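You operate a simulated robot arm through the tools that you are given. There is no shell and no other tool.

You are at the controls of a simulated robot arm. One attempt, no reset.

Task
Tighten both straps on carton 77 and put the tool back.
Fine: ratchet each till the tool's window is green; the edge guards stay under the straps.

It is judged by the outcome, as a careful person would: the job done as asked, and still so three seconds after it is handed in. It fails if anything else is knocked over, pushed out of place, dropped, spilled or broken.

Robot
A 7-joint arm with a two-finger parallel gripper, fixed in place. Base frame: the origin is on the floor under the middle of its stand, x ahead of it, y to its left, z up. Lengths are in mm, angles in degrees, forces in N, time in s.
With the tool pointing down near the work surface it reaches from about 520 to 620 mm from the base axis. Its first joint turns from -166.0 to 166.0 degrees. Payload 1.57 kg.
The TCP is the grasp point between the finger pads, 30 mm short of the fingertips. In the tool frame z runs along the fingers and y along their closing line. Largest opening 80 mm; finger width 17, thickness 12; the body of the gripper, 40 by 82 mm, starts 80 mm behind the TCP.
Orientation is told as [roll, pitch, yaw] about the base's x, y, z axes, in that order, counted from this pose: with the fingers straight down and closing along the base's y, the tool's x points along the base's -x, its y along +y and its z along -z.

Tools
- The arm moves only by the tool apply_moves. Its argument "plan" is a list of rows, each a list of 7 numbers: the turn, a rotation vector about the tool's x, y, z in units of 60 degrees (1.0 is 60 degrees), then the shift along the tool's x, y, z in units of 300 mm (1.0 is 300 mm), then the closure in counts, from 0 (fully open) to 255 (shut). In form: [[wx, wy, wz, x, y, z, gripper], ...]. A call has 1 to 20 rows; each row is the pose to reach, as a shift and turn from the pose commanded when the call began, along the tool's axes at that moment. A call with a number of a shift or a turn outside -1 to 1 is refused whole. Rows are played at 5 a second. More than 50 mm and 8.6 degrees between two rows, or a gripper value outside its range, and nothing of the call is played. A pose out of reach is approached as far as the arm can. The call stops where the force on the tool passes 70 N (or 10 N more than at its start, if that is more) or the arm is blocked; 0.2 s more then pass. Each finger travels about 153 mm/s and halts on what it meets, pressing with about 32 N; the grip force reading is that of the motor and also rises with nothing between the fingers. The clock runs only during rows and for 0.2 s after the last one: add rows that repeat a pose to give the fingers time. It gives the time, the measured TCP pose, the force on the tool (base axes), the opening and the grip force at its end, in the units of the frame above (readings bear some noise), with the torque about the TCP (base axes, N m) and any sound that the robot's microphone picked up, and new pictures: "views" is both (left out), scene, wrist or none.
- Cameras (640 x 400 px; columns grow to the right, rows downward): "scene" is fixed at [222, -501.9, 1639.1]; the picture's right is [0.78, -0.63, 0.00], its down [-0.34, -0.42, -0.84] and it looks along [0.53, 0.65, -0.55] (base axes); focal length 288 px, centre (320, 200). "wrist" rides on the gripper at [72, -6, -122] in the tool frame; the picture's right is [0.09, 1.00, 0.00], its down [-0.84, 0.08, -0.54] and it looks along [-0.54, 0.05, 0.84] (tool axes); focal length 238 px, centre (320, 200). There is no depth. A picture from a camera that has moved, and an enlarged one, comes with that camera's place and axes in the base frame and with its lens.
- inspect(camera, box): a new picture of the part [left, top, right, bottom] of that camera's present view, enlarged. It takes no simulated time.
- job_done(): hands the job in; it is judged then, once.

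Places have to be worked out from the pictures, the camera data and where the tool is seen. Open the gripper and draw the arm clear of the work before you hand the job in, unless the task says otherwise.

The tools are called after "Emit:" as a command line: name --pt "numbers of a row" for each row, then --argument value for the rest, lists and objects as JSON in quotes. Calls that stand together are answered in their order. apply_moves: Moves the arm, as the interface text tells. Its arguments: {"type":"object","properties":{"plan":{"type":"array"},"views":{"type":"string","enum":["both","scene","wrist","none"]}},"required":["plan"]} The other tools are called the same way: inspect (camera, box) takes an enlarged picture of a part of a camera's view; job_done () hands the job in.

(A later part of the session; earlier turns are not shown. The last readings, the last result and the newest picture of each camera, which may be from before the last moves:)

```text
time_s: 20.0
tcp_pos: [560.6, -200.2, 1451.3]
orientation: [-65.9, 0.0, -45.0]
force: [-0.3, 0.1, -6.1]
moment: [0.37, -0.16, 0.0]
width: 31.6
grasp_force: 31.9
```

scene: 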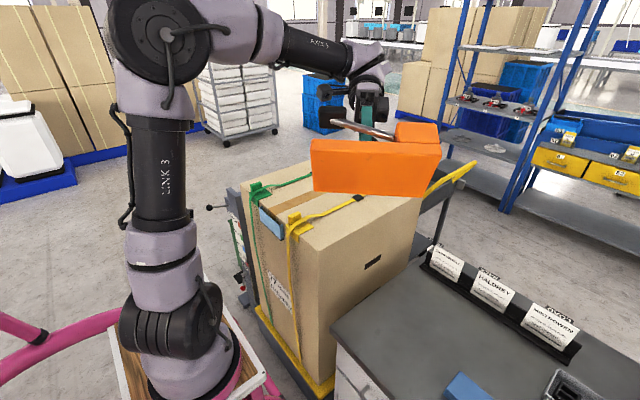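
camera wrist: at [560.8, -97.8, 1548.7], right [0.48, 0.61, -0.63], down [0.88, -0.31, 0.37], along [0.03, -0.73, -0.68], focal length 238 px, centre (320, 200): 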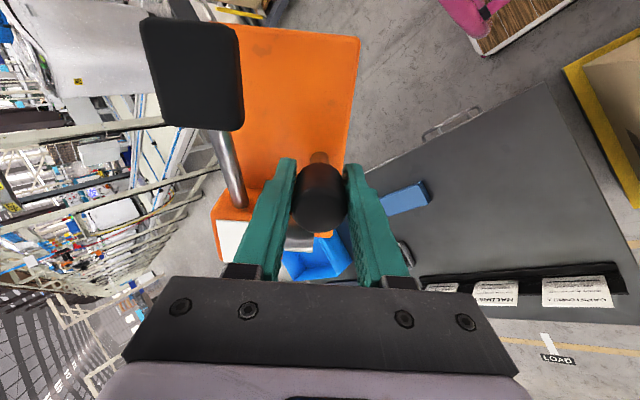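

Emit:
inspect --camera "scene" --box '[295, 85, 455, 205]'

```text
3.33 times, centred on (375, 145) of scene
camera zoom: at [222.0, -501.9, 1639.1], right [0.78, -0.63, 0.0], down [-0.34, -0.42, -0.84], along [0.53, 0.65, -0.55], focal length 959 px, centre (137, 383)
```

zoom: 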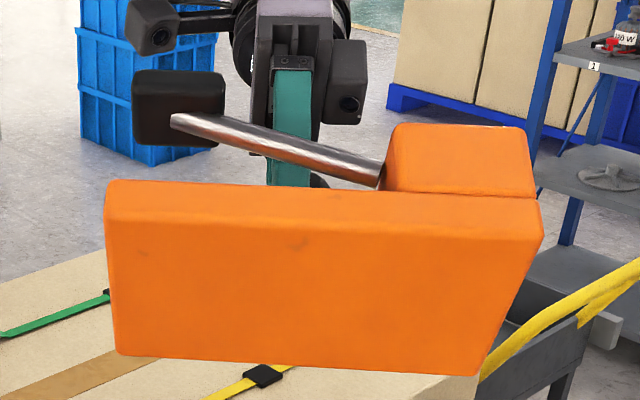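

The underside is a plain flat plate, so the strap has to be taken at the drum, over the plate. I'll level the tool and carry it to just behind the yellow guard. There I'll line the drum up with the strap (y≈120, so TCP y≈133) and stay high for now.

Emit:
apply_moves --pt "-0.137 0 0 0 0 0 255" --pt "-0.275 0 0 0 0 0 255" --pt "-0.412 0 0 0 0 0 255" --pt "-0.55 0 0 0 0 0 255" --pt "-0.687 0 0 0 0 0 255" --pt "-0.825 0 0 0 0 0 255" --pt "-0.962 0 0 0 0 0 255" --pt "-1.0 0 0 0 0 0 255" --views "none"

Emit:
apply_moves --pt "-0.1 0 0 0 0 0 255" --pt "-0.1 0 0 0 0 0 255" --views "none"

Emit:
apply_moves --pt "0 0 -0.125 0.027 0.104 0.07 255" --pt "0 0 -0.25 0.054 0.207 0.14 255" --pt "0 0 -0.375 0.08 0.311 0.21 255" --pt "0 0 -0.5 0.107 0.415 0.28 255" --pt "0 0 -0.625 0.134 0.518 0.35 255" --pt "0 0 -0.75 0.161 0.622 0.417 255" --views "both"

```text
time_s: 21.8
tcp_pos: [560.3, -200.6, 1450.2]
orientation: [-5.9, -0.1, -45.1]
force: [0.8, 1.0, -6.2]
moment: [0.21, -0.09, -0.02]
width: 31.7
grasp_force: 31.9
```

```text
time_s: 22.4
tcp_pos: [560.4, -199.8, 1451.0]
orientation: [0.0, 0.1, -45.1]
force: [0.1, 0.4, -5.4]
moment: [0.18, -0.06, 0.0]
width: 31.5
grasp_force: 32.0
```

```text
time_s: 23.8
tcp_pos: [656.8, -34.5, 1325.4]
orientation: [0.1, 0.0, 0.0]
force: [0.0, -0.5, -4.8]
moment: [0.2, 0.04, -0.04]
width: 31.3
grasp_force: 32.1
camera wrist: at [585.4, -41.0, 1449.0], right [-0.09, 1.0, 0.0], down [0.84, 0.08, 0.54], along [0.54, 0.05, -0.84], focal length 238 px, centre (320, 200)
```

scene: 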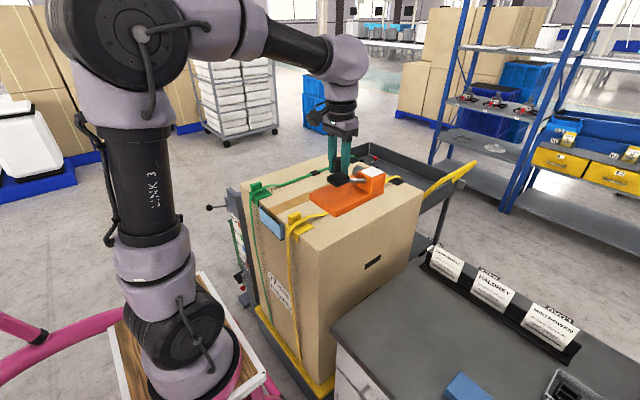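
wrist: 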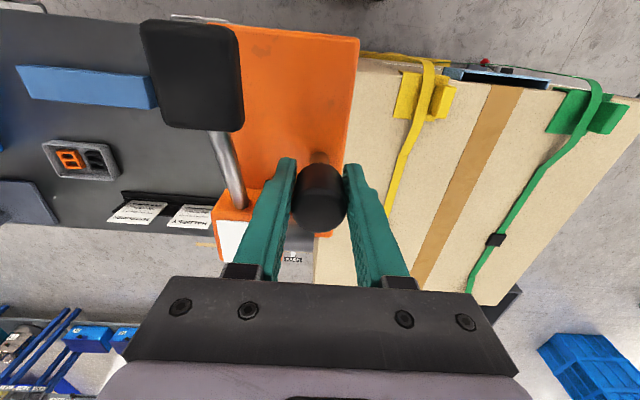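

Emit:
inspect --camera "wrist" --box '[340, 50, 480, 260]'

Emit:
inspect --camera "wrist" --box '[450, 60, 640, 300]'

```text
1.90 times, centred on (410, 155) of wrist
camera zoom: at [585.4, -41.0, 1449.0], right [-0.09, 1.0, 0.0], down [0.84, 0.08, 0.54], along [0.54, 0.05, -0.84], focal length 454 px, centre (149, 286)
```

zoom: 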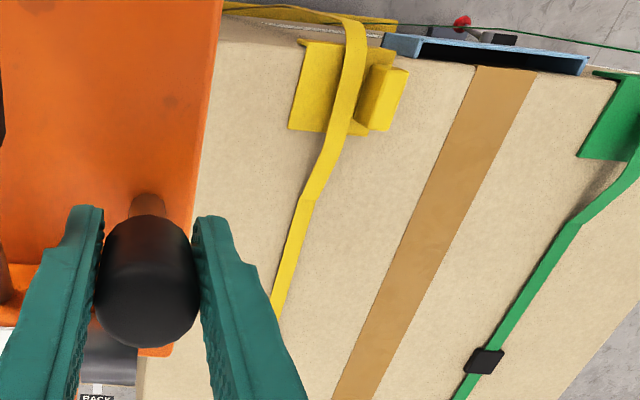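

```text
1.67 times, centred on (545, 180) of wrist
camera zoom: at [585.4, -41.0, 1449.0], right [-0.09, 1.0, 0.0], down [0.84, 0.08, 0.54], along [0.54, 0.05, -0.84], focal length 397 px, centre (-55, 233)
```

zoom: 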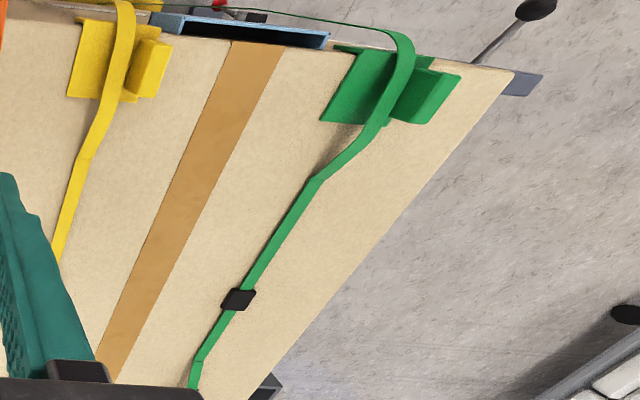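

Yellow strap is at y≈124, kink x≈741, and its guard covers x 606–671. Green strap is at y≈390. Green is the farther one, so I'll check whether the arm can hold the tool over it with TCP near [754, 402], staying high.

Emit:
apply_moves --pt "0 0 0 -0.04 0.118 0.03 255" --pt "0 0 0 -0.08 0.237 0.06 255" --pt "0 0 0 -0.12 0.355 0.09 255" --pt "0 0 0 -0.16 0.473 0.12 255" --pt "0 0 0 -0.2 0.592 0.15 255" --pt "0 0 0 -0.24 0.71 0.18 255" --pt "0 0 0 -0.28 0.83 0.21 255" --pt "0 0 0 -0.323 0.947 0.25 255" --views "none"

Emit:
apply_moves --pt "0 0 0 0 0.13 0 255" --pt "0 0 0 0 0.26 0 255" --pt "0 0 0 0 0.39 0 255" --pt "0 0 0 0 0.507 0 255" --pt "0 0 0 0 0.507 0.1 255" --pt "0 0 0 0 0.507 0.17 255" --views "both"

```text
time_s: 25.6
tcp_pos: [757.9, 248.8, 1250.5]
orientation: [0.0, 0.0, -0.2]
force: [0.7, -0.5, -4.7]
moment: [0.18, 0.07, -0.02]
width: 31.4
grasp_force: 32.2
```

```text
time_s: 27.0
tcp_pos: [755.7, 402.9, 1199.4]
orientation: [0.1, 0.0, 0.0]
force: [0.7, 0.4, -6.5]
moment: [0.21, 0.07, 0.0]
width: 31.6
grasp_force: 31.9
camera wrist: at [684.9, 395.9, 1321.7], right [-0.09, 1.0, 0.0], down [0.84, 0.08, 0.54], along [0.54, 0.05, -0.84], focal length 238 px, centre (320, 200)
```

scene: 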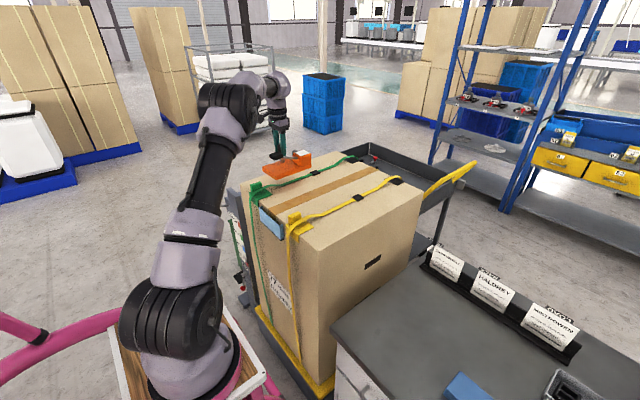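
wrist: 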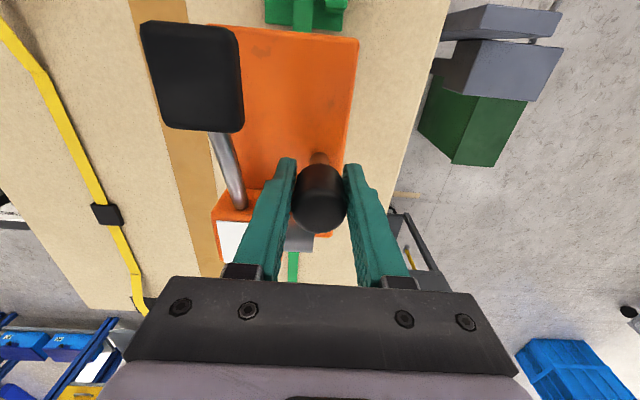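

The pose is reachable and the drum looks aligned with the green strap. Next I'll check the clearance between the plate's near end and the green guard before lowering.

Emit:
inspect --camera "wrist" --box '[200, 0, 400, 100]'

Emit:
inspect --camera "wrist" --box '[200, 180, 380, 300]'

Emit:
inspect --camera "scene" --box '[230, 130, 340, 230]'

```text
3.20 times, centred on (300, 50) of wrist
camera zoom: at [684.9, 395.9, 1321.7], right [-0.09, 1.0, 0.0], down [0.84, 0.08, 0.54], along [0.54, 0.05, -0.84], focal length 763 px, centre (384, 680)
```

zoom: 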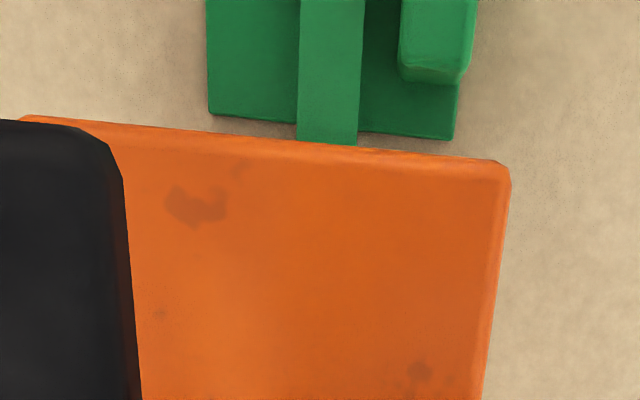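

```text
3.33 times, centred on (290, 240) of wrist
camera zoom: at [684.9, 395.9, 1321.7], right [-0.09, 1.0, 0.0], down [0.84, 0.08, 0.54], along [0.54, 0.05, -0.84], focal length 794 px, centre (420, 67)
```

zoom: 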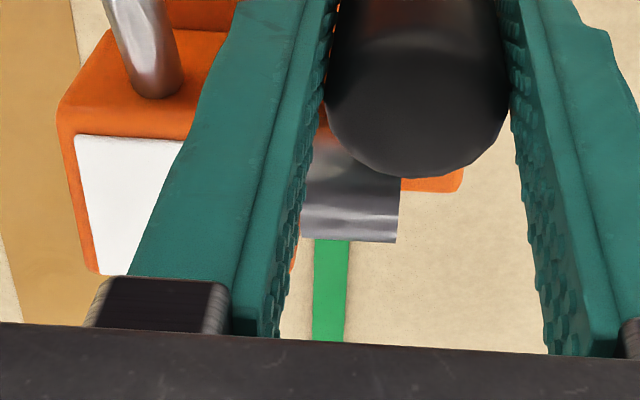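

```text
4.00 times, centred on (285, 180) of scene
camera zoom: at [222.0, -501.9, 1639.1], right [0.78, -0.63, 0.0], down [-0.34, -0.42, -0.84], along [0.53, 0.65, -0.55], focal length 1151 px, centre (460, 280)
```

zoom: 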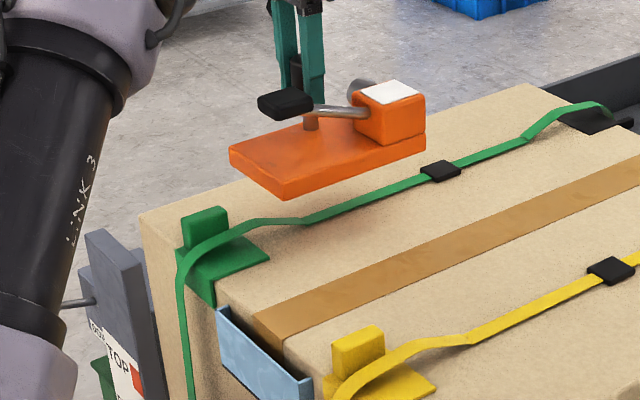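

Close up, the green strap is at y≈380 and its guard ends at x≈671. So I'll shift TCP to about y 393 (drum centred over the strap) and x 760, then lower to just above the carton.

Emit:
apply_moves --pt "0 0 0 -0.0143 -0.033 0 255" --pt "0 0 0 -0.0143 -0.033 0.07 255" --pt "0 0 0 -0.0143 -0.033 0.14 255" --pt "0 0 0 -0.0143 -0.033 0.2 255" --pt "0 0 0 -0.0143 -0.033 0.23 255" --pt "0 0 0 -0.0143 -0.033 0.23 255" --views "both"

```text
time_s: 28.4
tcp_pos: [759.9, 393.4, 1131.0]
orientation: [-0.1, 0.0, 0.0]
force: [-1.8, 1.2, -0.3]
moment: [-0.14, -0.35, -0.03]
width: 31.3
grasp_force: 32.3
camera wrist: at [688.5, 385.1, 1253.2], right [-0.09, 1.0, 0.0], down [0.84, 0.08, 0.54], along [0.54, 0.05, -0.84], focal length 238 px, centre (320, 200)
```

scene: 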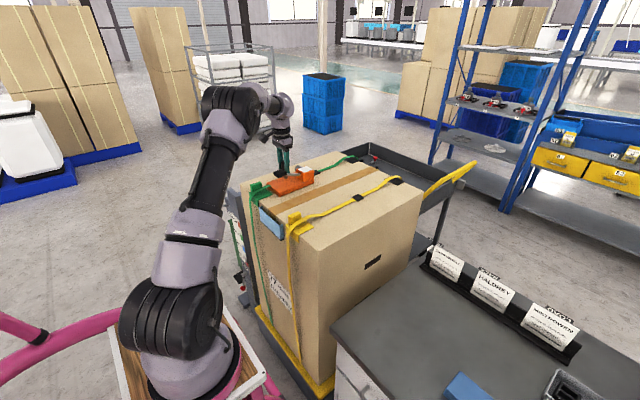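
wrist: 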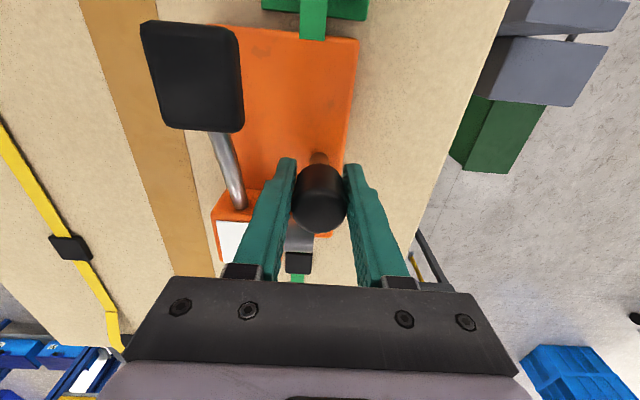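

There's already contact at TCP z 1131 (plate bottom ≈1063). The tool's weight has come off the gripper, so the raised strap is solid under the plate's near end. I'll look closely before doing anything else.

Emit:
inspect --camera "wrist" --box '[220, 0, 400, 110]'

Emit:
inspect --camera "scene" --box '[235, 140, 345, 220]'

```text
3.56 times, centred on (310, 55) of wrist
camera zoom: at [688.5, 385.1, 1253.2], right [-0.09, 1.0, 0.0], down [0.84, 0.08, 0.54], along [0.54, 0.05, -0.84], focal length 848 px, centre (356, 716)
```

zoom: 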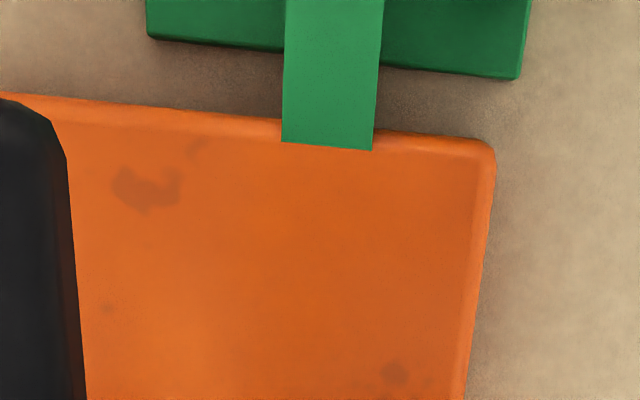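

```text
5.00 times, centred on (290, 180) of scene
camera zoom: at [222.0, -501.9, 1639.1], right [0.78, -0.63, 0.0], down [-0.34, -0.42, -0.84], along [0.53, 0.65, -0.55], focal length 1438 px, centre (470, 300)
```

zoom: 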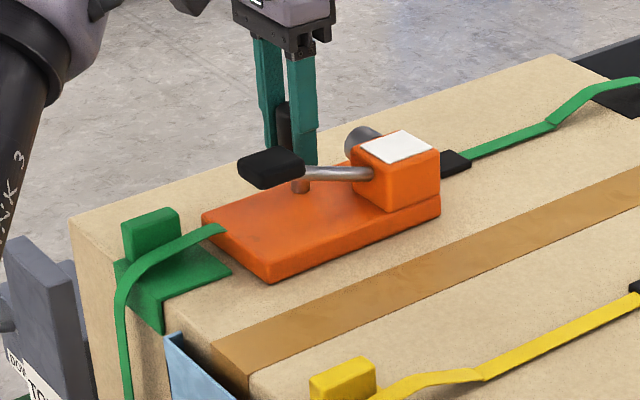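

Bench and plate heights are only known to about ±15 mm, and the pictures show the plate practically flat on the carton with the visual strap passing over its near end. This is probably just contact with the carton top. I'll press a few millimetres lower and read the force.

Emit:
apply_moves --pt "0 0 0 0 0 0.005 255" --pt "0 0 0 0 0 0.01 255" --pt "0 0 0 0 0 0.01 255" --views "scene"

```text
time_s: 29.2
tcp_pos: [759.9, 392.3, 1131.0]
orientation: [0.2, -0.3, 0.0]
force: [2.3, -0.7, 29.0]
moment: [-0.04, 0.2, -0.11]
width: 31.5
grasp_force: 31.9
```

scene: 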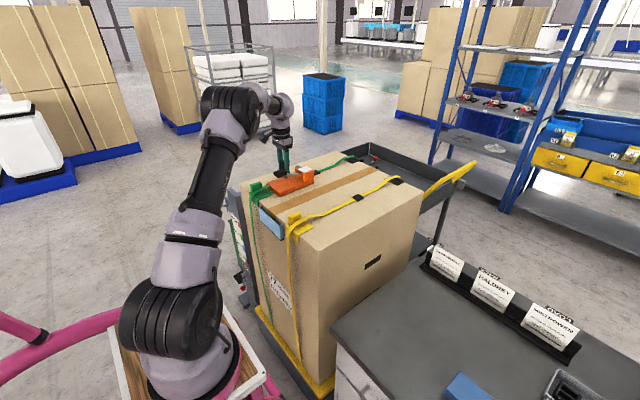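

Emit:
inspect --camera "scene" --box '[235, 140, 345, 220]'

Emit:
inspect --camera "wrist" --box '[180, 0, 400, 290]'

```text
5.00 times, centred on (290, 180) of scene
camera zoom: at [222.0, -501.9, 1639.1], right [0.78, -0.63, 0.0], down [-0.34, -0.42, -0.84], along [0.53, 0.65, -0.55], focal length 1438 px, centre (470, 300)
```

zoom: 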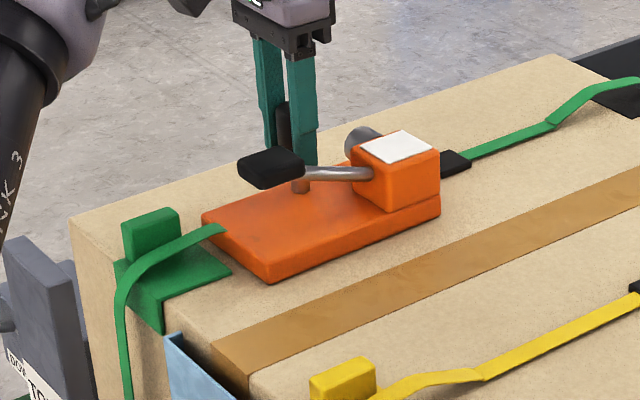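

```text
1.38 times, centred on (290, 145) of wrist
camera zoom: at [687.9, 384.9, 1252.7], right [-0.09, 1.0, 0.0], down [0.83, 0.07, 0.55], along [0.54, 0.05, -0.84], focal length 329 px, centre (361, 276)
```

zoom: 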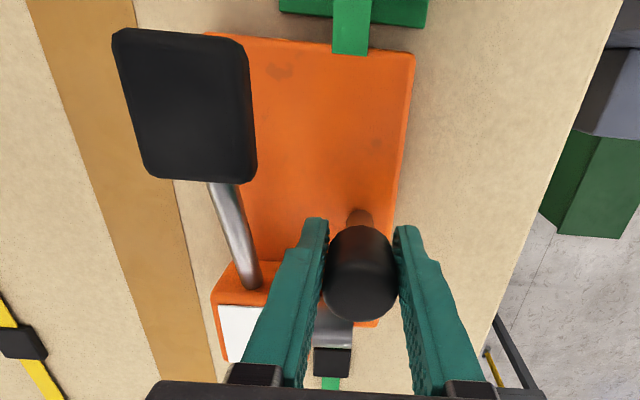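

Pressing 3 mm lower gave 29 N with no further motion, so the plate is firmly flat on the carton with the drum over the strap. I'll ease off the press, open the fingers, rise clear of the knob, and see how the tool sits.

Emit:
apply_moves --pt "0 0 0 0 0 -0.005 255" --pt "0 0 0 0 0 -0.009 255" --pt "0 0 0 0 0 -0.009 170" --pt "0 0 0 0 0 -0.009 96" --pt "0 0 0 0 0 -0.009 96" --pt "0 0 0 0 0 -0.1 96" --pt "0 0 0 0 0 -0.22 96" --pt "0 0 0 0 0 -0.36 96" --pt "0 0 0 0 0 -0.36 60" --views "both"

```text
time_s: 31.2
tcp_pos: [761.4, 389.0, 1237.6]
orientation: [0.0, 0.0, 0.0]
force: [-0.4, 0.4, -0.1]
moment: [0.02, 0.03, 0.01]
width: 61.2
grasp_force: 0.1
camera wrist: at [689.3, 382.9, 1359.7], right [-0.09, 1.0, 0.0], down [0.84, 0.08, 0.54], along [0.54, 0.05, -0.84], focal length 238 px, centre (320, 200)
```

scene: 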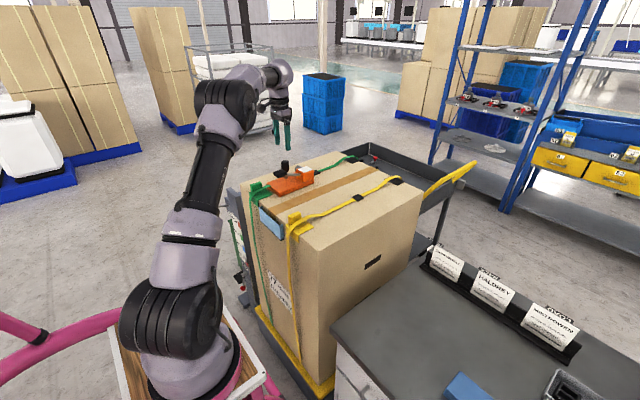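
wrist: 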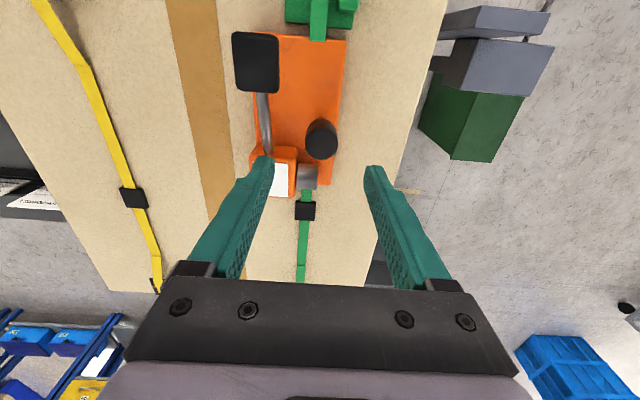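

Emit:
inspect --camera "wrist" --box '[220, 0, 380, 250]'

Emit:
inspect --camera "scene" --box '[240, 150, 350, 220]'

```text
1.60 times, centred on (300, 125) of wrist
camera zoom: at [689.3, 382.9, 1359.7], right [-0.09, 1.0, 0.0], down [0.84, 0.08, 0.54], along [0.54, 0.05, -0.84], focal length 381 px, centre (352, 320)
```

zoom: 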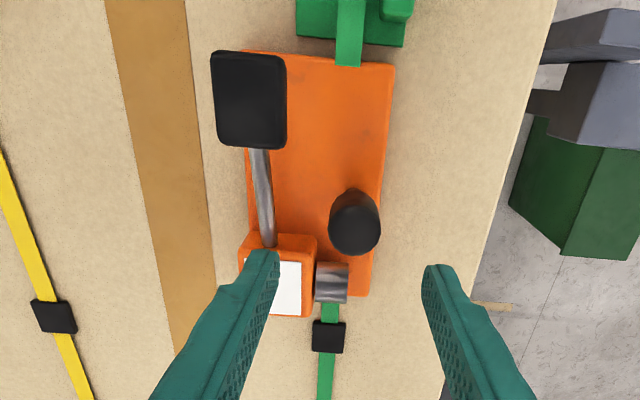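

```text
5.71 times, centred on (295, 185) of scene
camera zoom: at [222.0, -501.9, 1639.1], right [0.78, -0.63, 0.0], down [-0.34, -0.42, -0.84], along [0.53, 0.65, -0.55], focal length 1644 px, centre (463, 286)
```

zoom: 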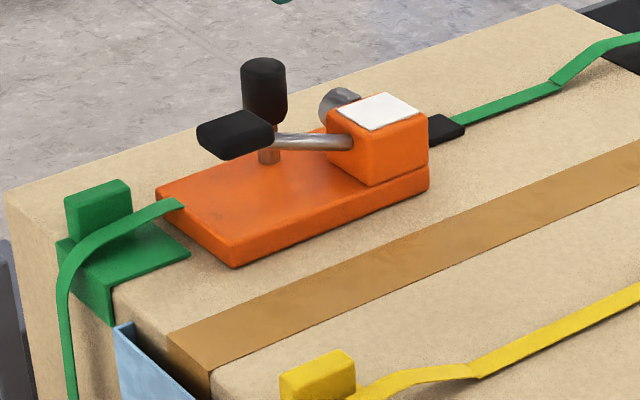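

The tool sits flat and stable, with the drum in line with the green strap and the window still white. The paddle centre is at about [706, 331, 1130], roughly 120 mm from the pivot near [819, 1087]. I'll open to about 61 mm and straddle the paddle from above.

Emit:
apply_moves --pt "0 0 0 0.09 -0.09 0.02 60" --pt "0 0 0 0.185 -0.193 0.05 60" --pt "0 0 0 0.185 -0.193 0.15 60" --pt "0 0 0 0.185 -0.193 0.25 60" --pt "0 0 0 0.185 -0.193 0.32 60" --pt "0 0 0 0.185 -0.193 0.359 60" --pt "0 0 0 0.185 -0.193 0.359 60" --views "both"

```text
time_s: 32.8
tcp_pos: [704.4, 333.6, 1128.4]
orientation: [0.0, 0.0, 0.0]
force: [0.3, 0.1, -0.6]
moment: [-0.01, 0.01, 0.03]
width: 61.2
grasp_force: 0.0
camera wrist: at [633.3, 326.1, 1250.7], right [-0.09, 1.0, 0.0], down [0.84, 0.08, 0.54], along [0.54, 0.05, -0.84], focal length 238 px, centre (320, 200)
```

scene: 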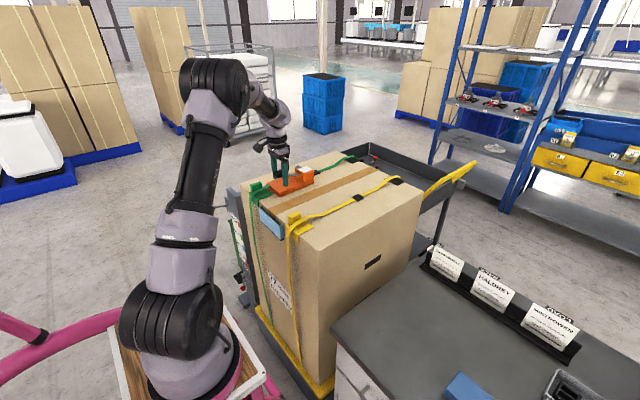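
wrist: 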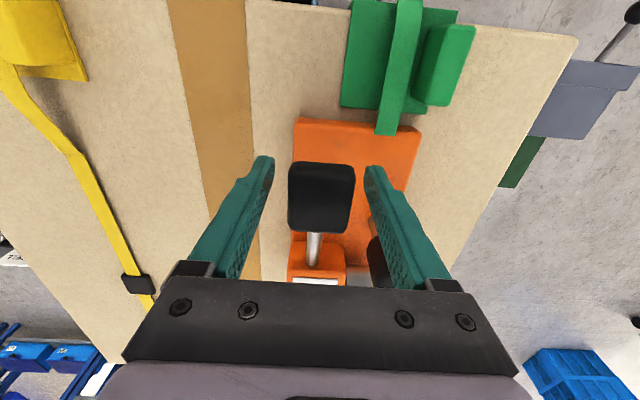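

The paddle sits centred between the fingers, so I'll close on it and read the grip.

Emit:
apply_moves --pt "0 0 0 0 0 0 110" --pt "0 0 0 0 0 0 180" --pt "0 0 0 0 0 0 255" --pt "0 0 0 0 0 0 255" --views "wrist"

```text
time_s: 33.8
tcp_pos: [704.9, 333.3, 1127.7]
orientation: [0.0, 0.0, 0.0]
force: [0.1, 0.5, 0.7]
moment: [-0.01, 0.08, 0.21]
width: 35.6
grasp_force: 31.9
camera wrist: at [633.3, 326.4, 1250.8], right [-0.09, 1.0, 0.0], down [0.84, 0.08, 0.54], along [0.54, 0.05, -0.84], focal length 238 px, centre (320, 200)
```

wrist: 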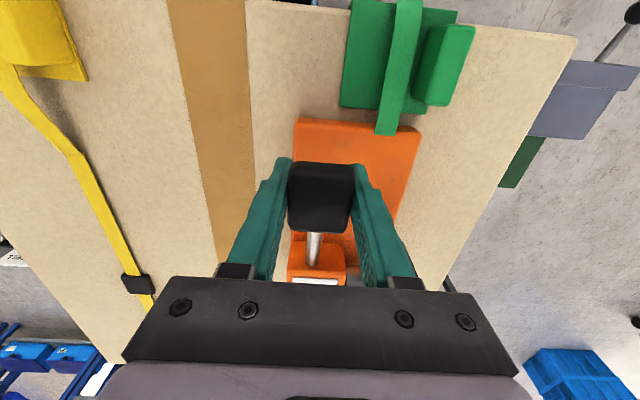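

The paddle is held at 35.6 mm. I'll swing it gently up its arc by about 16°, turning the wrist with it, and listen and feel for the ratchet.

Emit:
apply_moves --pt "0 0.07 0 -0.011 0 -0.027 255" --pt "0 0.137 0 -0.024 0 -0.0527 255" --pt "0 0.2 0 -0.038 0 -0.076 255" --pt "0 0.27 0 -0.0537 0 -0.1003 255" --pt "0 0.27 0 -0.0537 0 -0.1003 255" --views "both"

```text
time_s: 35.0
tcp_pos: [721.3, 333.7, 1157.9]
orientation: [0.0, 16.2, 0.0]
force: [2.1, -0.9, 2.4]
moment: [-0.03, -0.95, 0.04]
width: 35.6
grasp_force: 32.1
camera wrist: at [686.7, 326.9, 1296.2], right [-0.09, 1.0, 0.03], down [0.95, 0.08, 0.29], along [0.28, 0.05, -0.96], focal length 238 px, centre (320, 200)
```

scene: 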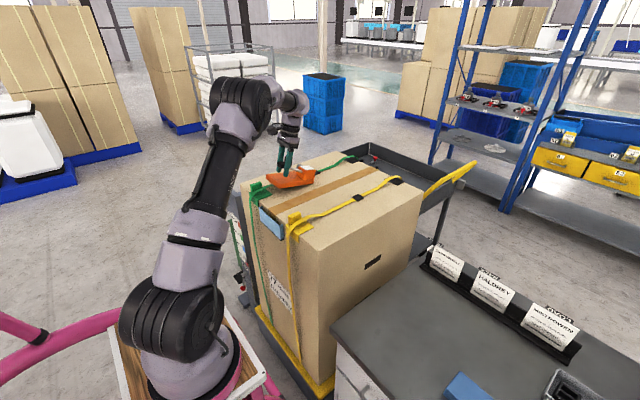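
wrist: 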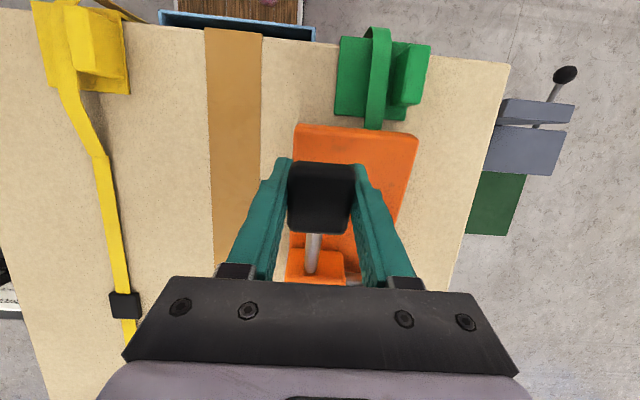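

Emit:
inspect --camera "scene" --box '[240, 140, 350, 220]'

```text
5.00 times, centred on (295, 180) of scene
camera zoom: at [222.0, -501.9, 1639.1], right [0.78, -0.63, 0.0], down [-0.34, -0.42, -0.84], along [0.53, 0.65, -0.55], focal length 1438 px, centre (445, 300)
```

zoom: 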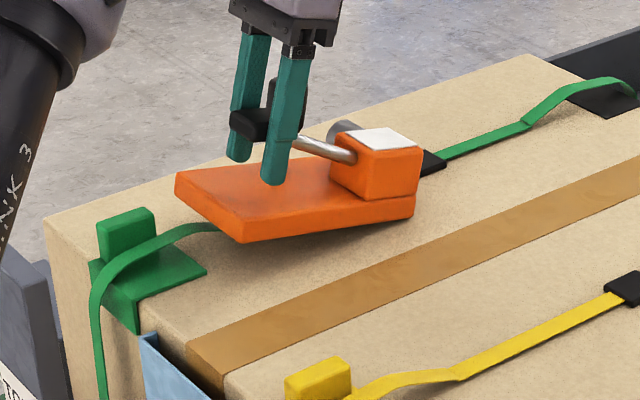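

The lever did not turn upward. The whole tool tilted about its far edge instead, so the lever is against a stop in that direction. That suggests the working stroke is a downward press. I'll set the tool back down along the same arc and release the paddle.

Emit:
apply_moves --pt "0 -0.07 0 0.008 0 0.027 255" --pt "0 -0.137 0 0.0152 0 0.054 255" --pt "0 -0.2 0 0.02 0 0.083 255" --pt "0 -0.27 0 0.0235 0 0.1113 255" --pt "0 -0.27 0 0.0235 0 0.1113 255" --views "scene"

```text
time_s: 36.2
tcp_pos: [704.8, 334.7, 1126.0]
orientation: [0.0, -0.1, -0.1]
force: [1.8, -0.2, -3.7]
moment: [0.06, 0.41, -0.04]
width: 35.6
grasp_force: 31.9
```

scene: 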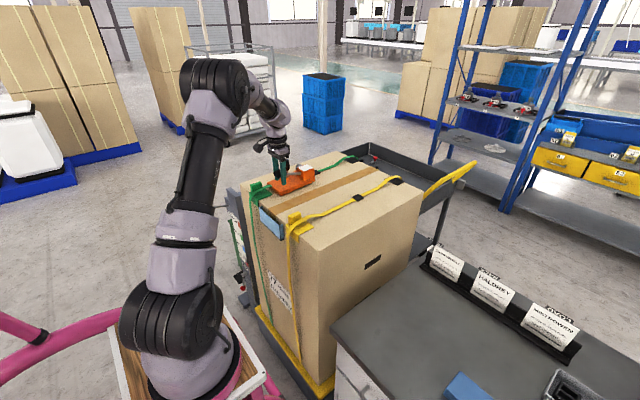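

Emit:
inspect --camera "scene" --box '[240, 140, 350, 220]'

Emit:
inspect --camera "wrist" --box '[200, 0, 480, 300]'

```text
5.00 times, centred on (295, 180) of scene
camera zoom: at [222.0, -501.9, 1639.1], right [0.78, -0.63, 0.0], down [-0.34, -0.42, -0.84], along [0.53, 0.65, -0.55], focal length 1438 px, centre (445, 300)
```

zoom: 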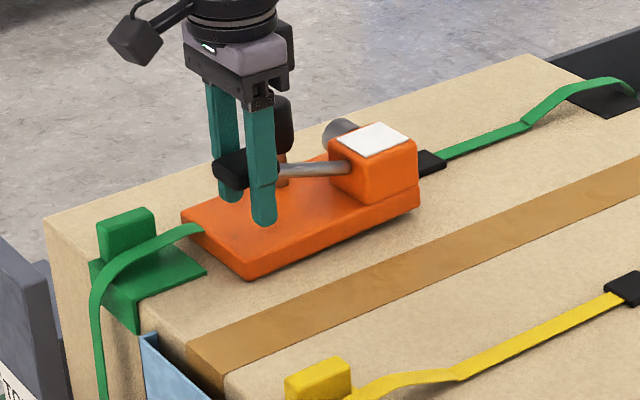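

```text
1.33 times, centred on (340, 150) of wrist
camera zoom: at [634.0, 327.7, 1249.9], right [-0.09, 1.0, 0.0], down [0.84, 0.08, 0.54], along [0.54, 0.05, -0.84], focal length 318 px, centre (293, 267)
```

zoom: 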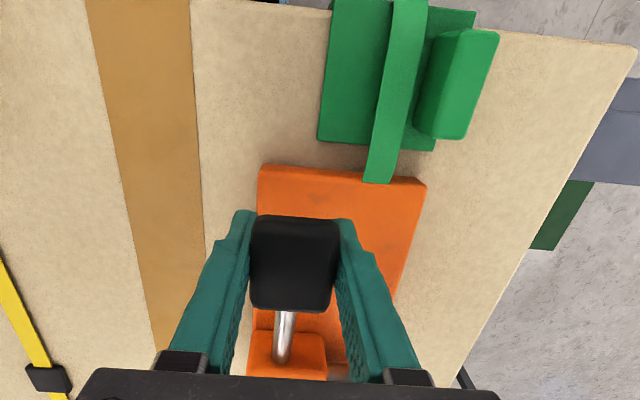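

The tool is back down, so I'll release the paddle and lift clear. The next step is to press the paddle from above with closed fingers.

Emit:
apply_moves --pt "0 0 0 0 0 0 180" --pt "0 0 0 0 0 0 90" --pt "0 0 0 0 0 0 60" --pt "0 0 0 0 0 -0.12 60" --pt "0 0 0 0 0 -0.25 60" --pt "0 0 0 0 0 -0.25 150" --pt "0 0 0 0 0 -0.25 255" --pt "0 0 0 0 0 -0.25 255" --views "both"

```text
time_s: 38.0
tcp_pos: [704.4, 335.4, 1202.1]
orientation: [0.0, 0.0, -0.1]
force: [0.0, 0.2, 0.6]
moment: [-0.02, 0.0, 0.04]
width: 0.2
grasp_force: 20.8
camera wrist: at [633.4, 326.9, 1324.8], right [-0.09, 1.0, 0.0], down [0.84, 0.08, 0.54], along [0.54, 0.05, -0.84], focal length 238 px, centre (320, 200)
```

scene: 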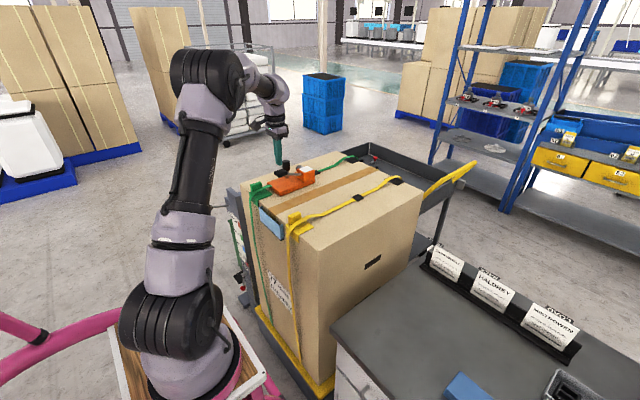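
wrist: 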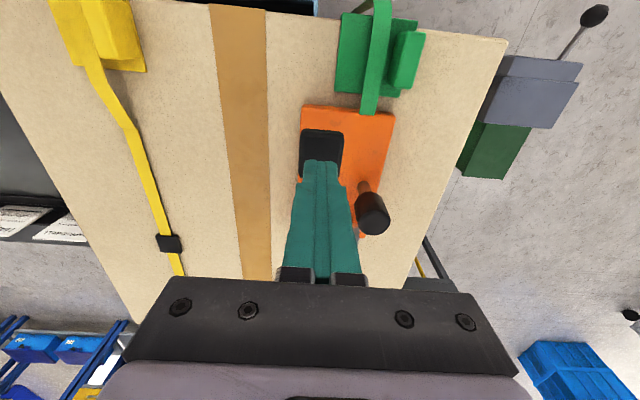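

Fingers are closed above the paddle. I'll press down in small steps along the lever's arc, watching force and sound.

Emit:
apply_moves --pt "0 0 0 -0.003 -0.008 0.06 255" --pt "0 0 0 -0.003 -0.008 0.1 255" --pt "0 0 0 0.0 -0.008 0.12 255" --pt "0 0 0 0.004 -0.008 0.14 255" --pt "0 0 0 0.008 -0.008 0.16 255" --pt "0 0 0 0.01 -0.008 0.175 255" --views "both"

```text
time_s: 39.4
tcp_pos: [701.6, 331.6, 1149.5]
orientation: [-0.1, 0.0, 0.0]
force: [-0.7, -0.1, 2.4]
moment: [-0.02, 0.01, -0.01]
width: 0.1
grasp_force: 21.6
camera wrist: at [630.0, 324.5, 1273.0], right [-0.09, 1.0, 0.0], down [0.84, 0.08, 0.54], along [0.54, 0.05, -0.84], focal length 238 px, centre (320, 200)
```

scene: 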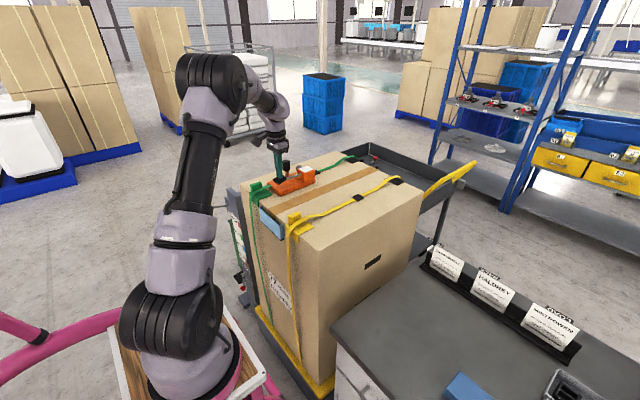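
wrist: 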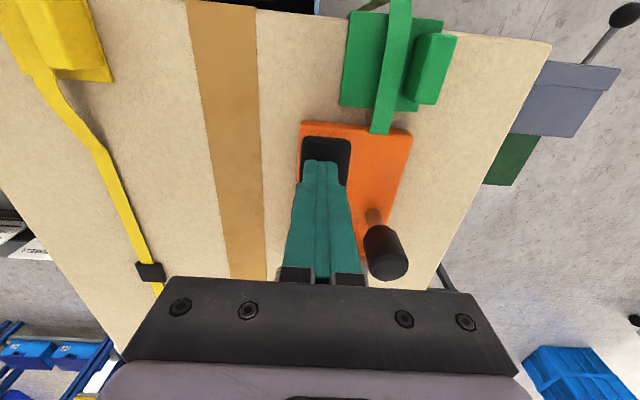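

The lever goes down with only about 2.4 N, so this is the working direction. I'll keep pressing to its lower stop.

Emit:
apply_moves --pt "0 0 0 0.003 0 0.02 255" --pt "0 0 0 0.006 0 0.04 255" --pt "0 0 0 0.008 0 0.06 255" --pt "0 0 0 0.01 0 0.08 255" --pt "0 0 0 0.011 0 0.1 255" --pt "0 0 0 0.012 0 0.12 255" --views "both"

```text
time_s: 40.6
tcp_pos: [701.5, 333.5, 1133.4]
orientation: [0.7, -1.0, -0.2]
force: [-3.6, -3.3, 29.6]
moment: [-0.05, -0.14, -0.11]
width: 0.1
grasp_force: 21.2
stopped in row 6: the force on the tool passed its limit at 78 N (the readings are from after the stop); the commanded pose is now the measured one
camera wrist: at [627.8, 325.2, 1252.6], right [-0.09, 1.0, 0.01], down [0.83, 0.07, 0.56], along [0.55, 0.06, -0.83], focal length 238 px, centre (320, 200)
```

scene: 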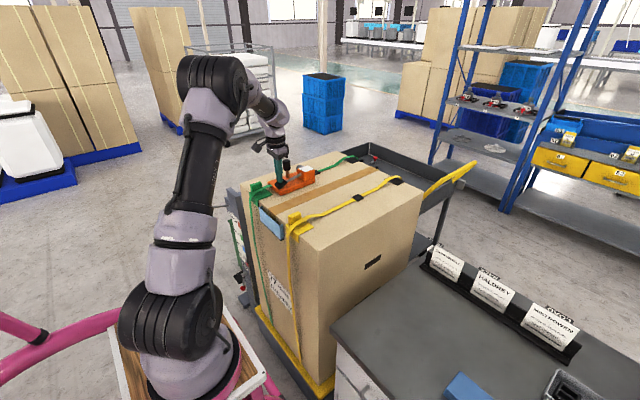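
wrist: 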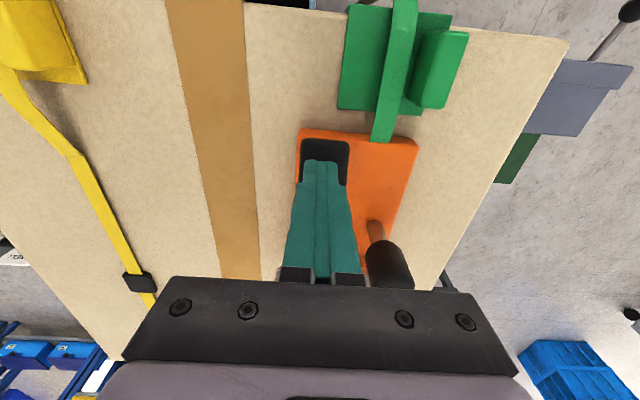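

Emit:
inspect --camera "scene" --box '[240, 140, 350, 220]'

Emit:
apply_moves --pt "0 0 0 0 0 -0.04 255" --pt "0 0 0 0 0 -0.12 255" --pt "0 0 0 0 0 -0.25 255" --pt "0 0 0 0 0 -0.25 255" --views "both"

```text
5.00 times, centred on (295, 180) of scene
camera zoom: at [222.0, -501.9, 1639.1], right [0.78, -0.63, 0.0], down [-0.34, -0.42, -0.84], along [0.53, 0.65, -0.55], focal length 1438 px, centre (445, 300)
```

zoom: 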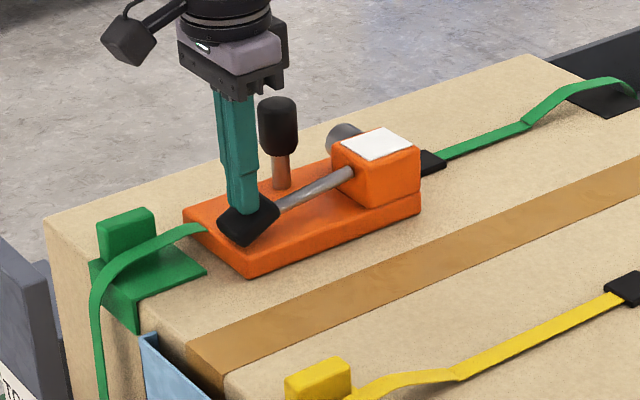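

```text
time_s: 41.6
tcp_pos: [700.1, 333.9, 1201.0]
orientation: [0.4, -0.6, 0.0]
force: [0.1, 0.2, -0.4]
moment: [-0.01, 0.02, -0.01]
width: 0.0
grasp_force: 21.0
camera wrist: at [627.2, 326.9, 1323.4], right [-0.09, 1.0, 0.01], down [0.83, 0.07, 0.55], along [0.55, 0.06, -0.83], focal length 238 px, centre (320, 200)
```

scene: 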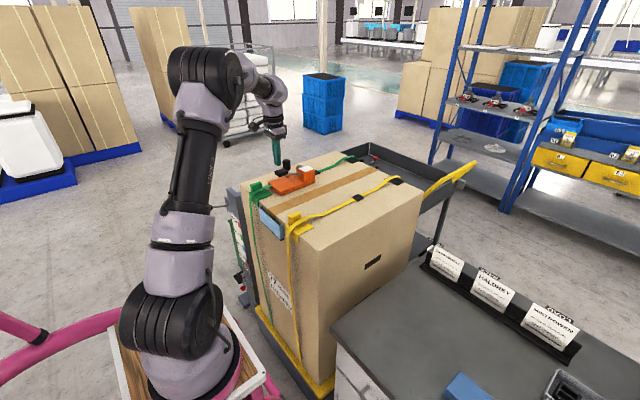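
wrist: 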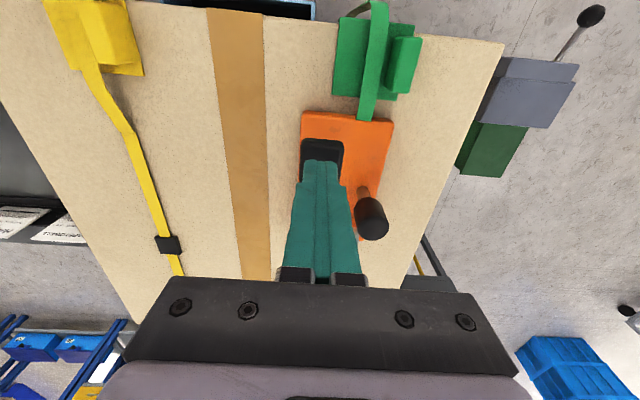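

Emit:
inspect --camera "scene" --box '[240, 140, 350, 220]'

Emit:
inspect --camera "wrist" --box '[260, 0, 440, 260]'

```text
5.00 times, centred on (295, 180) of scene
camera zoom: at [222.0, -501.9, 1639.1], right [0.78, -0.63, 0.0], down [-0.34, -0.42, -0.84], along [0.53, 0.65, -0.55], focal length 1438 px, centre (445, 300)
```

zoom: 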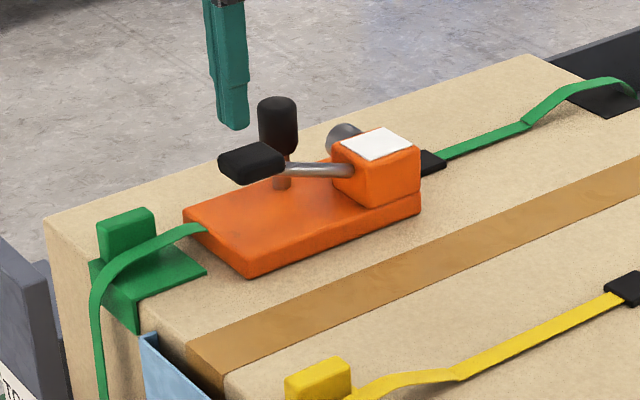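

```text
1.54 times, centred on (350, 130) of wrist
camera zoom: at [627.2, 326.9, 1323.4], right [-0.09, 1.0, 0.01], down [0.83, 0.07, 0.55], along [0.55, 0.06, -0.83], focal length 367 px, centre (274, 308)
```

zoom: 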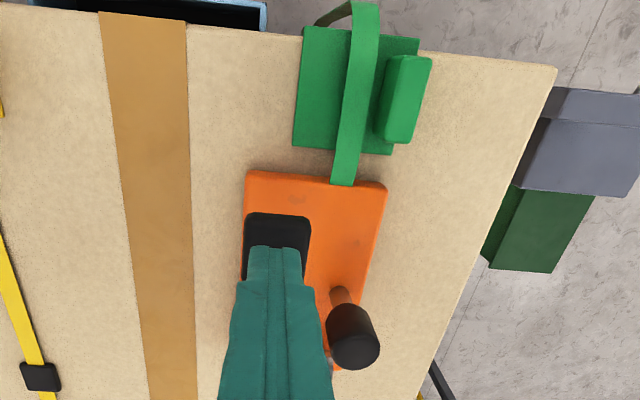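

The lever springs back by itself, so one stroke is a press of about 35 mm down to a stop. But there was no click and the window stayed white, so the strap isn't engaged. I lowered the plate from above, which leaves the strap under the plate. The drum's open end faces +y, so the tool probably has to slide in sideways from the -y side. I'll go back over the knob to regrip.

Emit:
apply_moves --pt "0 0 0 -0.06 0.06 -0.06 180" --pt "0 0 0 -0.13 0.12 -0.11 96" --pt "0 0 0 -0.2 0.19 -0.11 96" --pt "0 0 0 -0.2 0.19 -0.11 96" --views "both"

```text
time_s: 42.6
tcp_pos: [760.2, 388.3, 1235.0]
orientation: [0.4, -0.7, -0.1]
force: [-0.1, 0.2, 0.3]
moment: [-0.01, -0.02, 0.01]
width: 50.1
grasp_force: 0.0
camera wrist: at [687.5, 380.9, 1356.8], right [-0.09, 1.0, 0.01], down [0.83, 0.07, 0.55], along [0.55, 0.06, -0.83], focal length 238 px, centre (320, 200)
```

scene: 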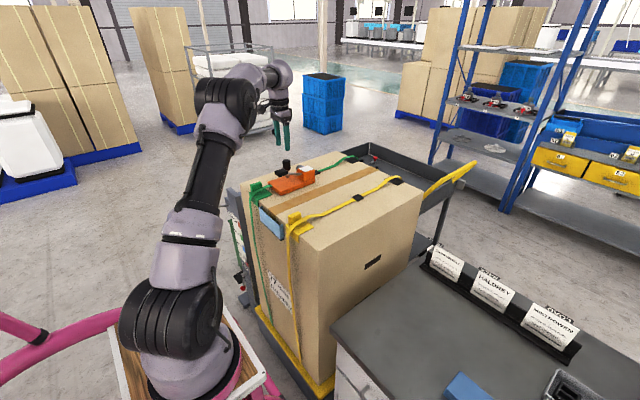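
wrist: 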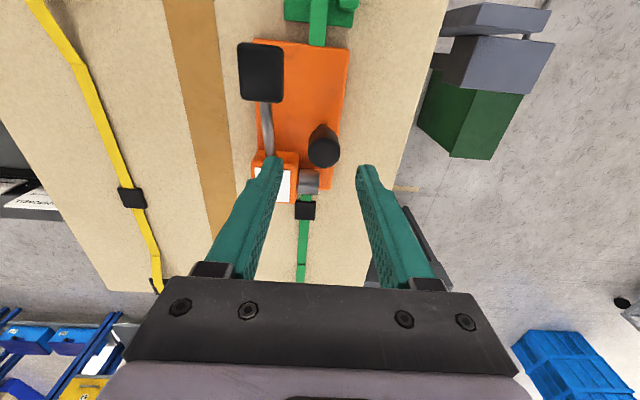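

The knob is at about [764, 392]. I'll correct the slight wrist tilt, descend to the earlier grip height, and close.

Emit:
apply_moves --pt "0.0067 0.0117 0 -0.0127 0.0107 0.05 96" --pt "0.0067 0.0117 0 -0.0127 0.0107 0.15 96" --pt "0.0067 0.0117 0 -0.0127 0.0107 0.25 96" --pt "0.0067 0.0117 0 -0.0127 0.0107 0.32 96" --pt "0.0067 0.0117 0 -0.0127 0.0107 0.345 96" --pt "0.0067 0.0117 0 -0.0127 0.0107 0.345 180" --pt "0.0067 0.0117 0 -0.0127 0.0107 0.345 255" --pt "0.0067 0.0117 0 -0.0127 0.0107 0.345 255" --views "both"

```text
time_s: 44.4
tcp_pos: [764.1, 393.1, 1133.3]
orientation: [0.0, 0.1, 0.0]
force: [0.4, 1.7, -0.3]
moment: [0.2, -0.17, 0.11]
width: 31.0
grasp_force: 32.1
camera wrist: at [693.2, 386.6, 1255.9], right [-0.09, 1.0, 0.0], down [0.84, 0.08, 0.54], along [0.54, 0.05, -0.84], focal length 238 px, centre (320, 200)
```

scene: 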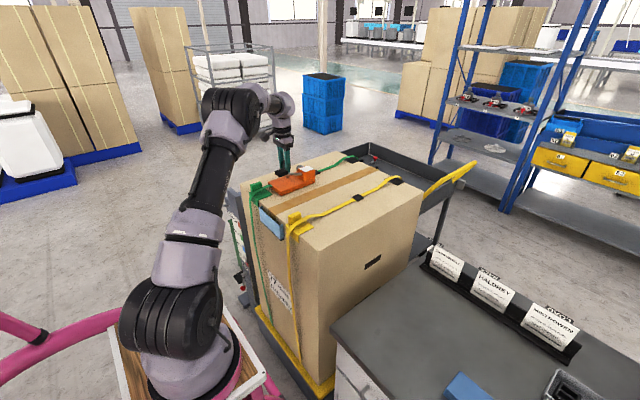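
wrist: 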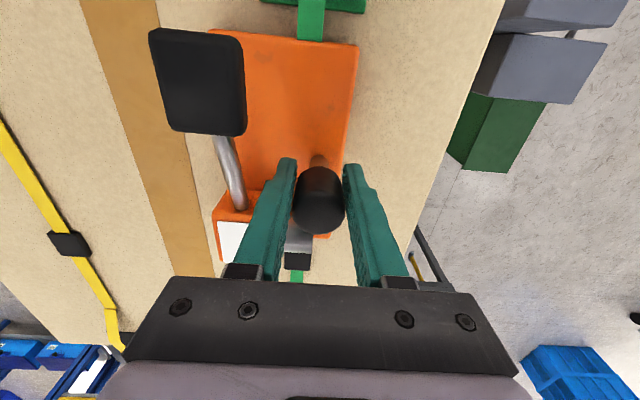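

Regripped at 31 mm. I'll lift about 40 mm, shift 77 mm to the -y side of the green strap, and set the plate down flat beside it.

Emit:
apply_moves --pt "0 0 0 0 0 -0.04 255" --pt "0 0 0 0 0 -0.09 255" --pt "0 0 0 0 0 -0.13 255" --pt "0 0 0 0 -0.1 -0.13 255" --pt "0 0 0 0 -0.2 -0.13 255" --pt "0 0 0 0 -0.257 -0.13 255" --pt "0 0 0 0 -0.257 -0.06 255" --pt "0 0 0 0 -0.257 -0.02 255" --pt "0 0 0 0 -0.257 0.0 255" --pt "0 0 0 0 -0.257 0.003 255" --views "both"

```text
time_s: 46.6
tcp_pos: [764.7, 315.6, 1132.4]
orientation: [0.1, 0.0, 0.0]
force: [-0.1, 0.0, 5.7]
moment: [-0.09, 0.62, -0.06]
width: 31.1
grasp_force: 31.8
camera wrist: at [693.4, 309.3, 1255.7], right [-0.09, 1.0, 0.0], down [0.84, 0.07, 0.54], along [0.54, 0.05, -0.84], focal length 238 px, centre (320, 200)
```

scene: 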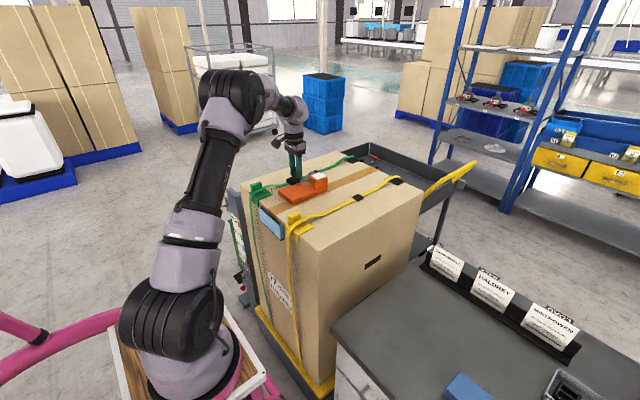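
wrist: 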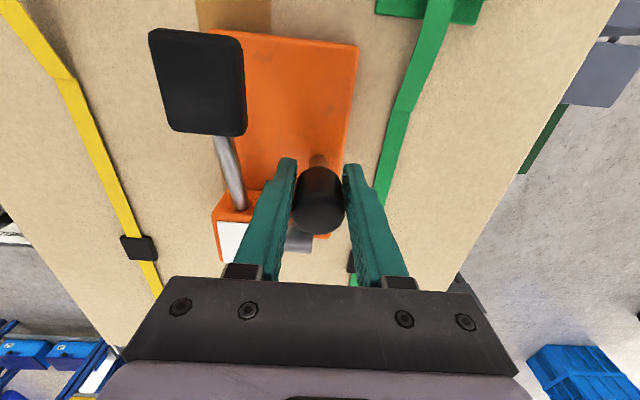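

The plate touches the carton at the same height, TCP z≈1132, so this is the bare carton top. Now I'll slide it level toward +y with the plate just touching, so the strap enters from the drum's open end, watching forces and sound.

Emit:
apply_moves --pt "0 0 0 0 0.02 -0.006 255" --pt "0 0 0 0 0.05 -0.006 255" --pt "0 0 0 0 0.08 -0.006 255" --pt "0 0 0 0 0.11 -0.006 255" --pt "0 0 0 0 0.14 -0.006 255" --pt "0 0 0 0 0.17 -0.006 255" --views "both"

```text
time_s: 48.0
tcp_pos: [765.6, 366.6, 1134.2]
orientation: [0.1, 0.1, -0.1]
force: [-0.3, -0.3, -6.2]
moment: [0.24, 0.09, -0.03]
width: 31.0
grasp_force: 31.7
camera wrist: at [693.6, 360.7, 1256.9], right [-0.09, 1.0, 0.0], down [0.84, 0.08, 0.54], along [0.54, 0.05, -0.84], focal length 238 px, centre (320, 200)
```

scene: 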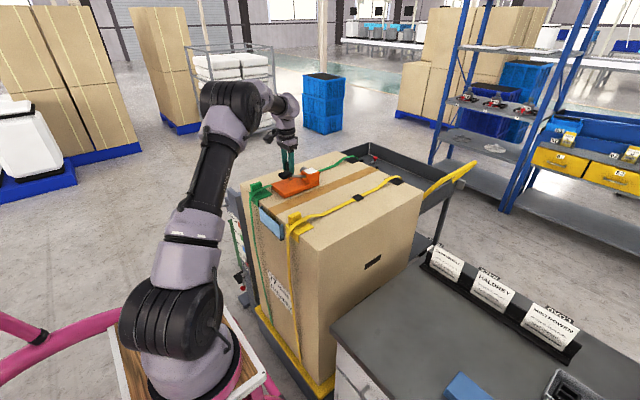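
wrist: 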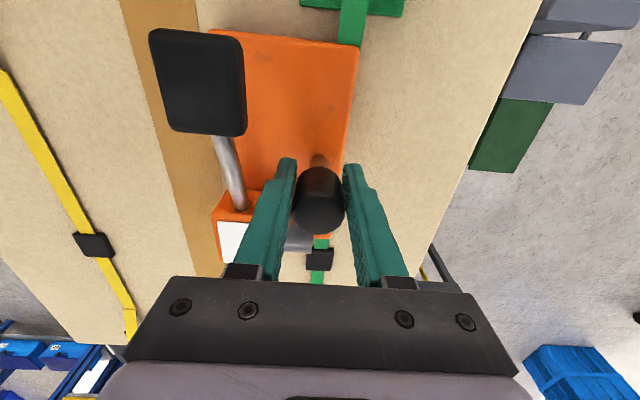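

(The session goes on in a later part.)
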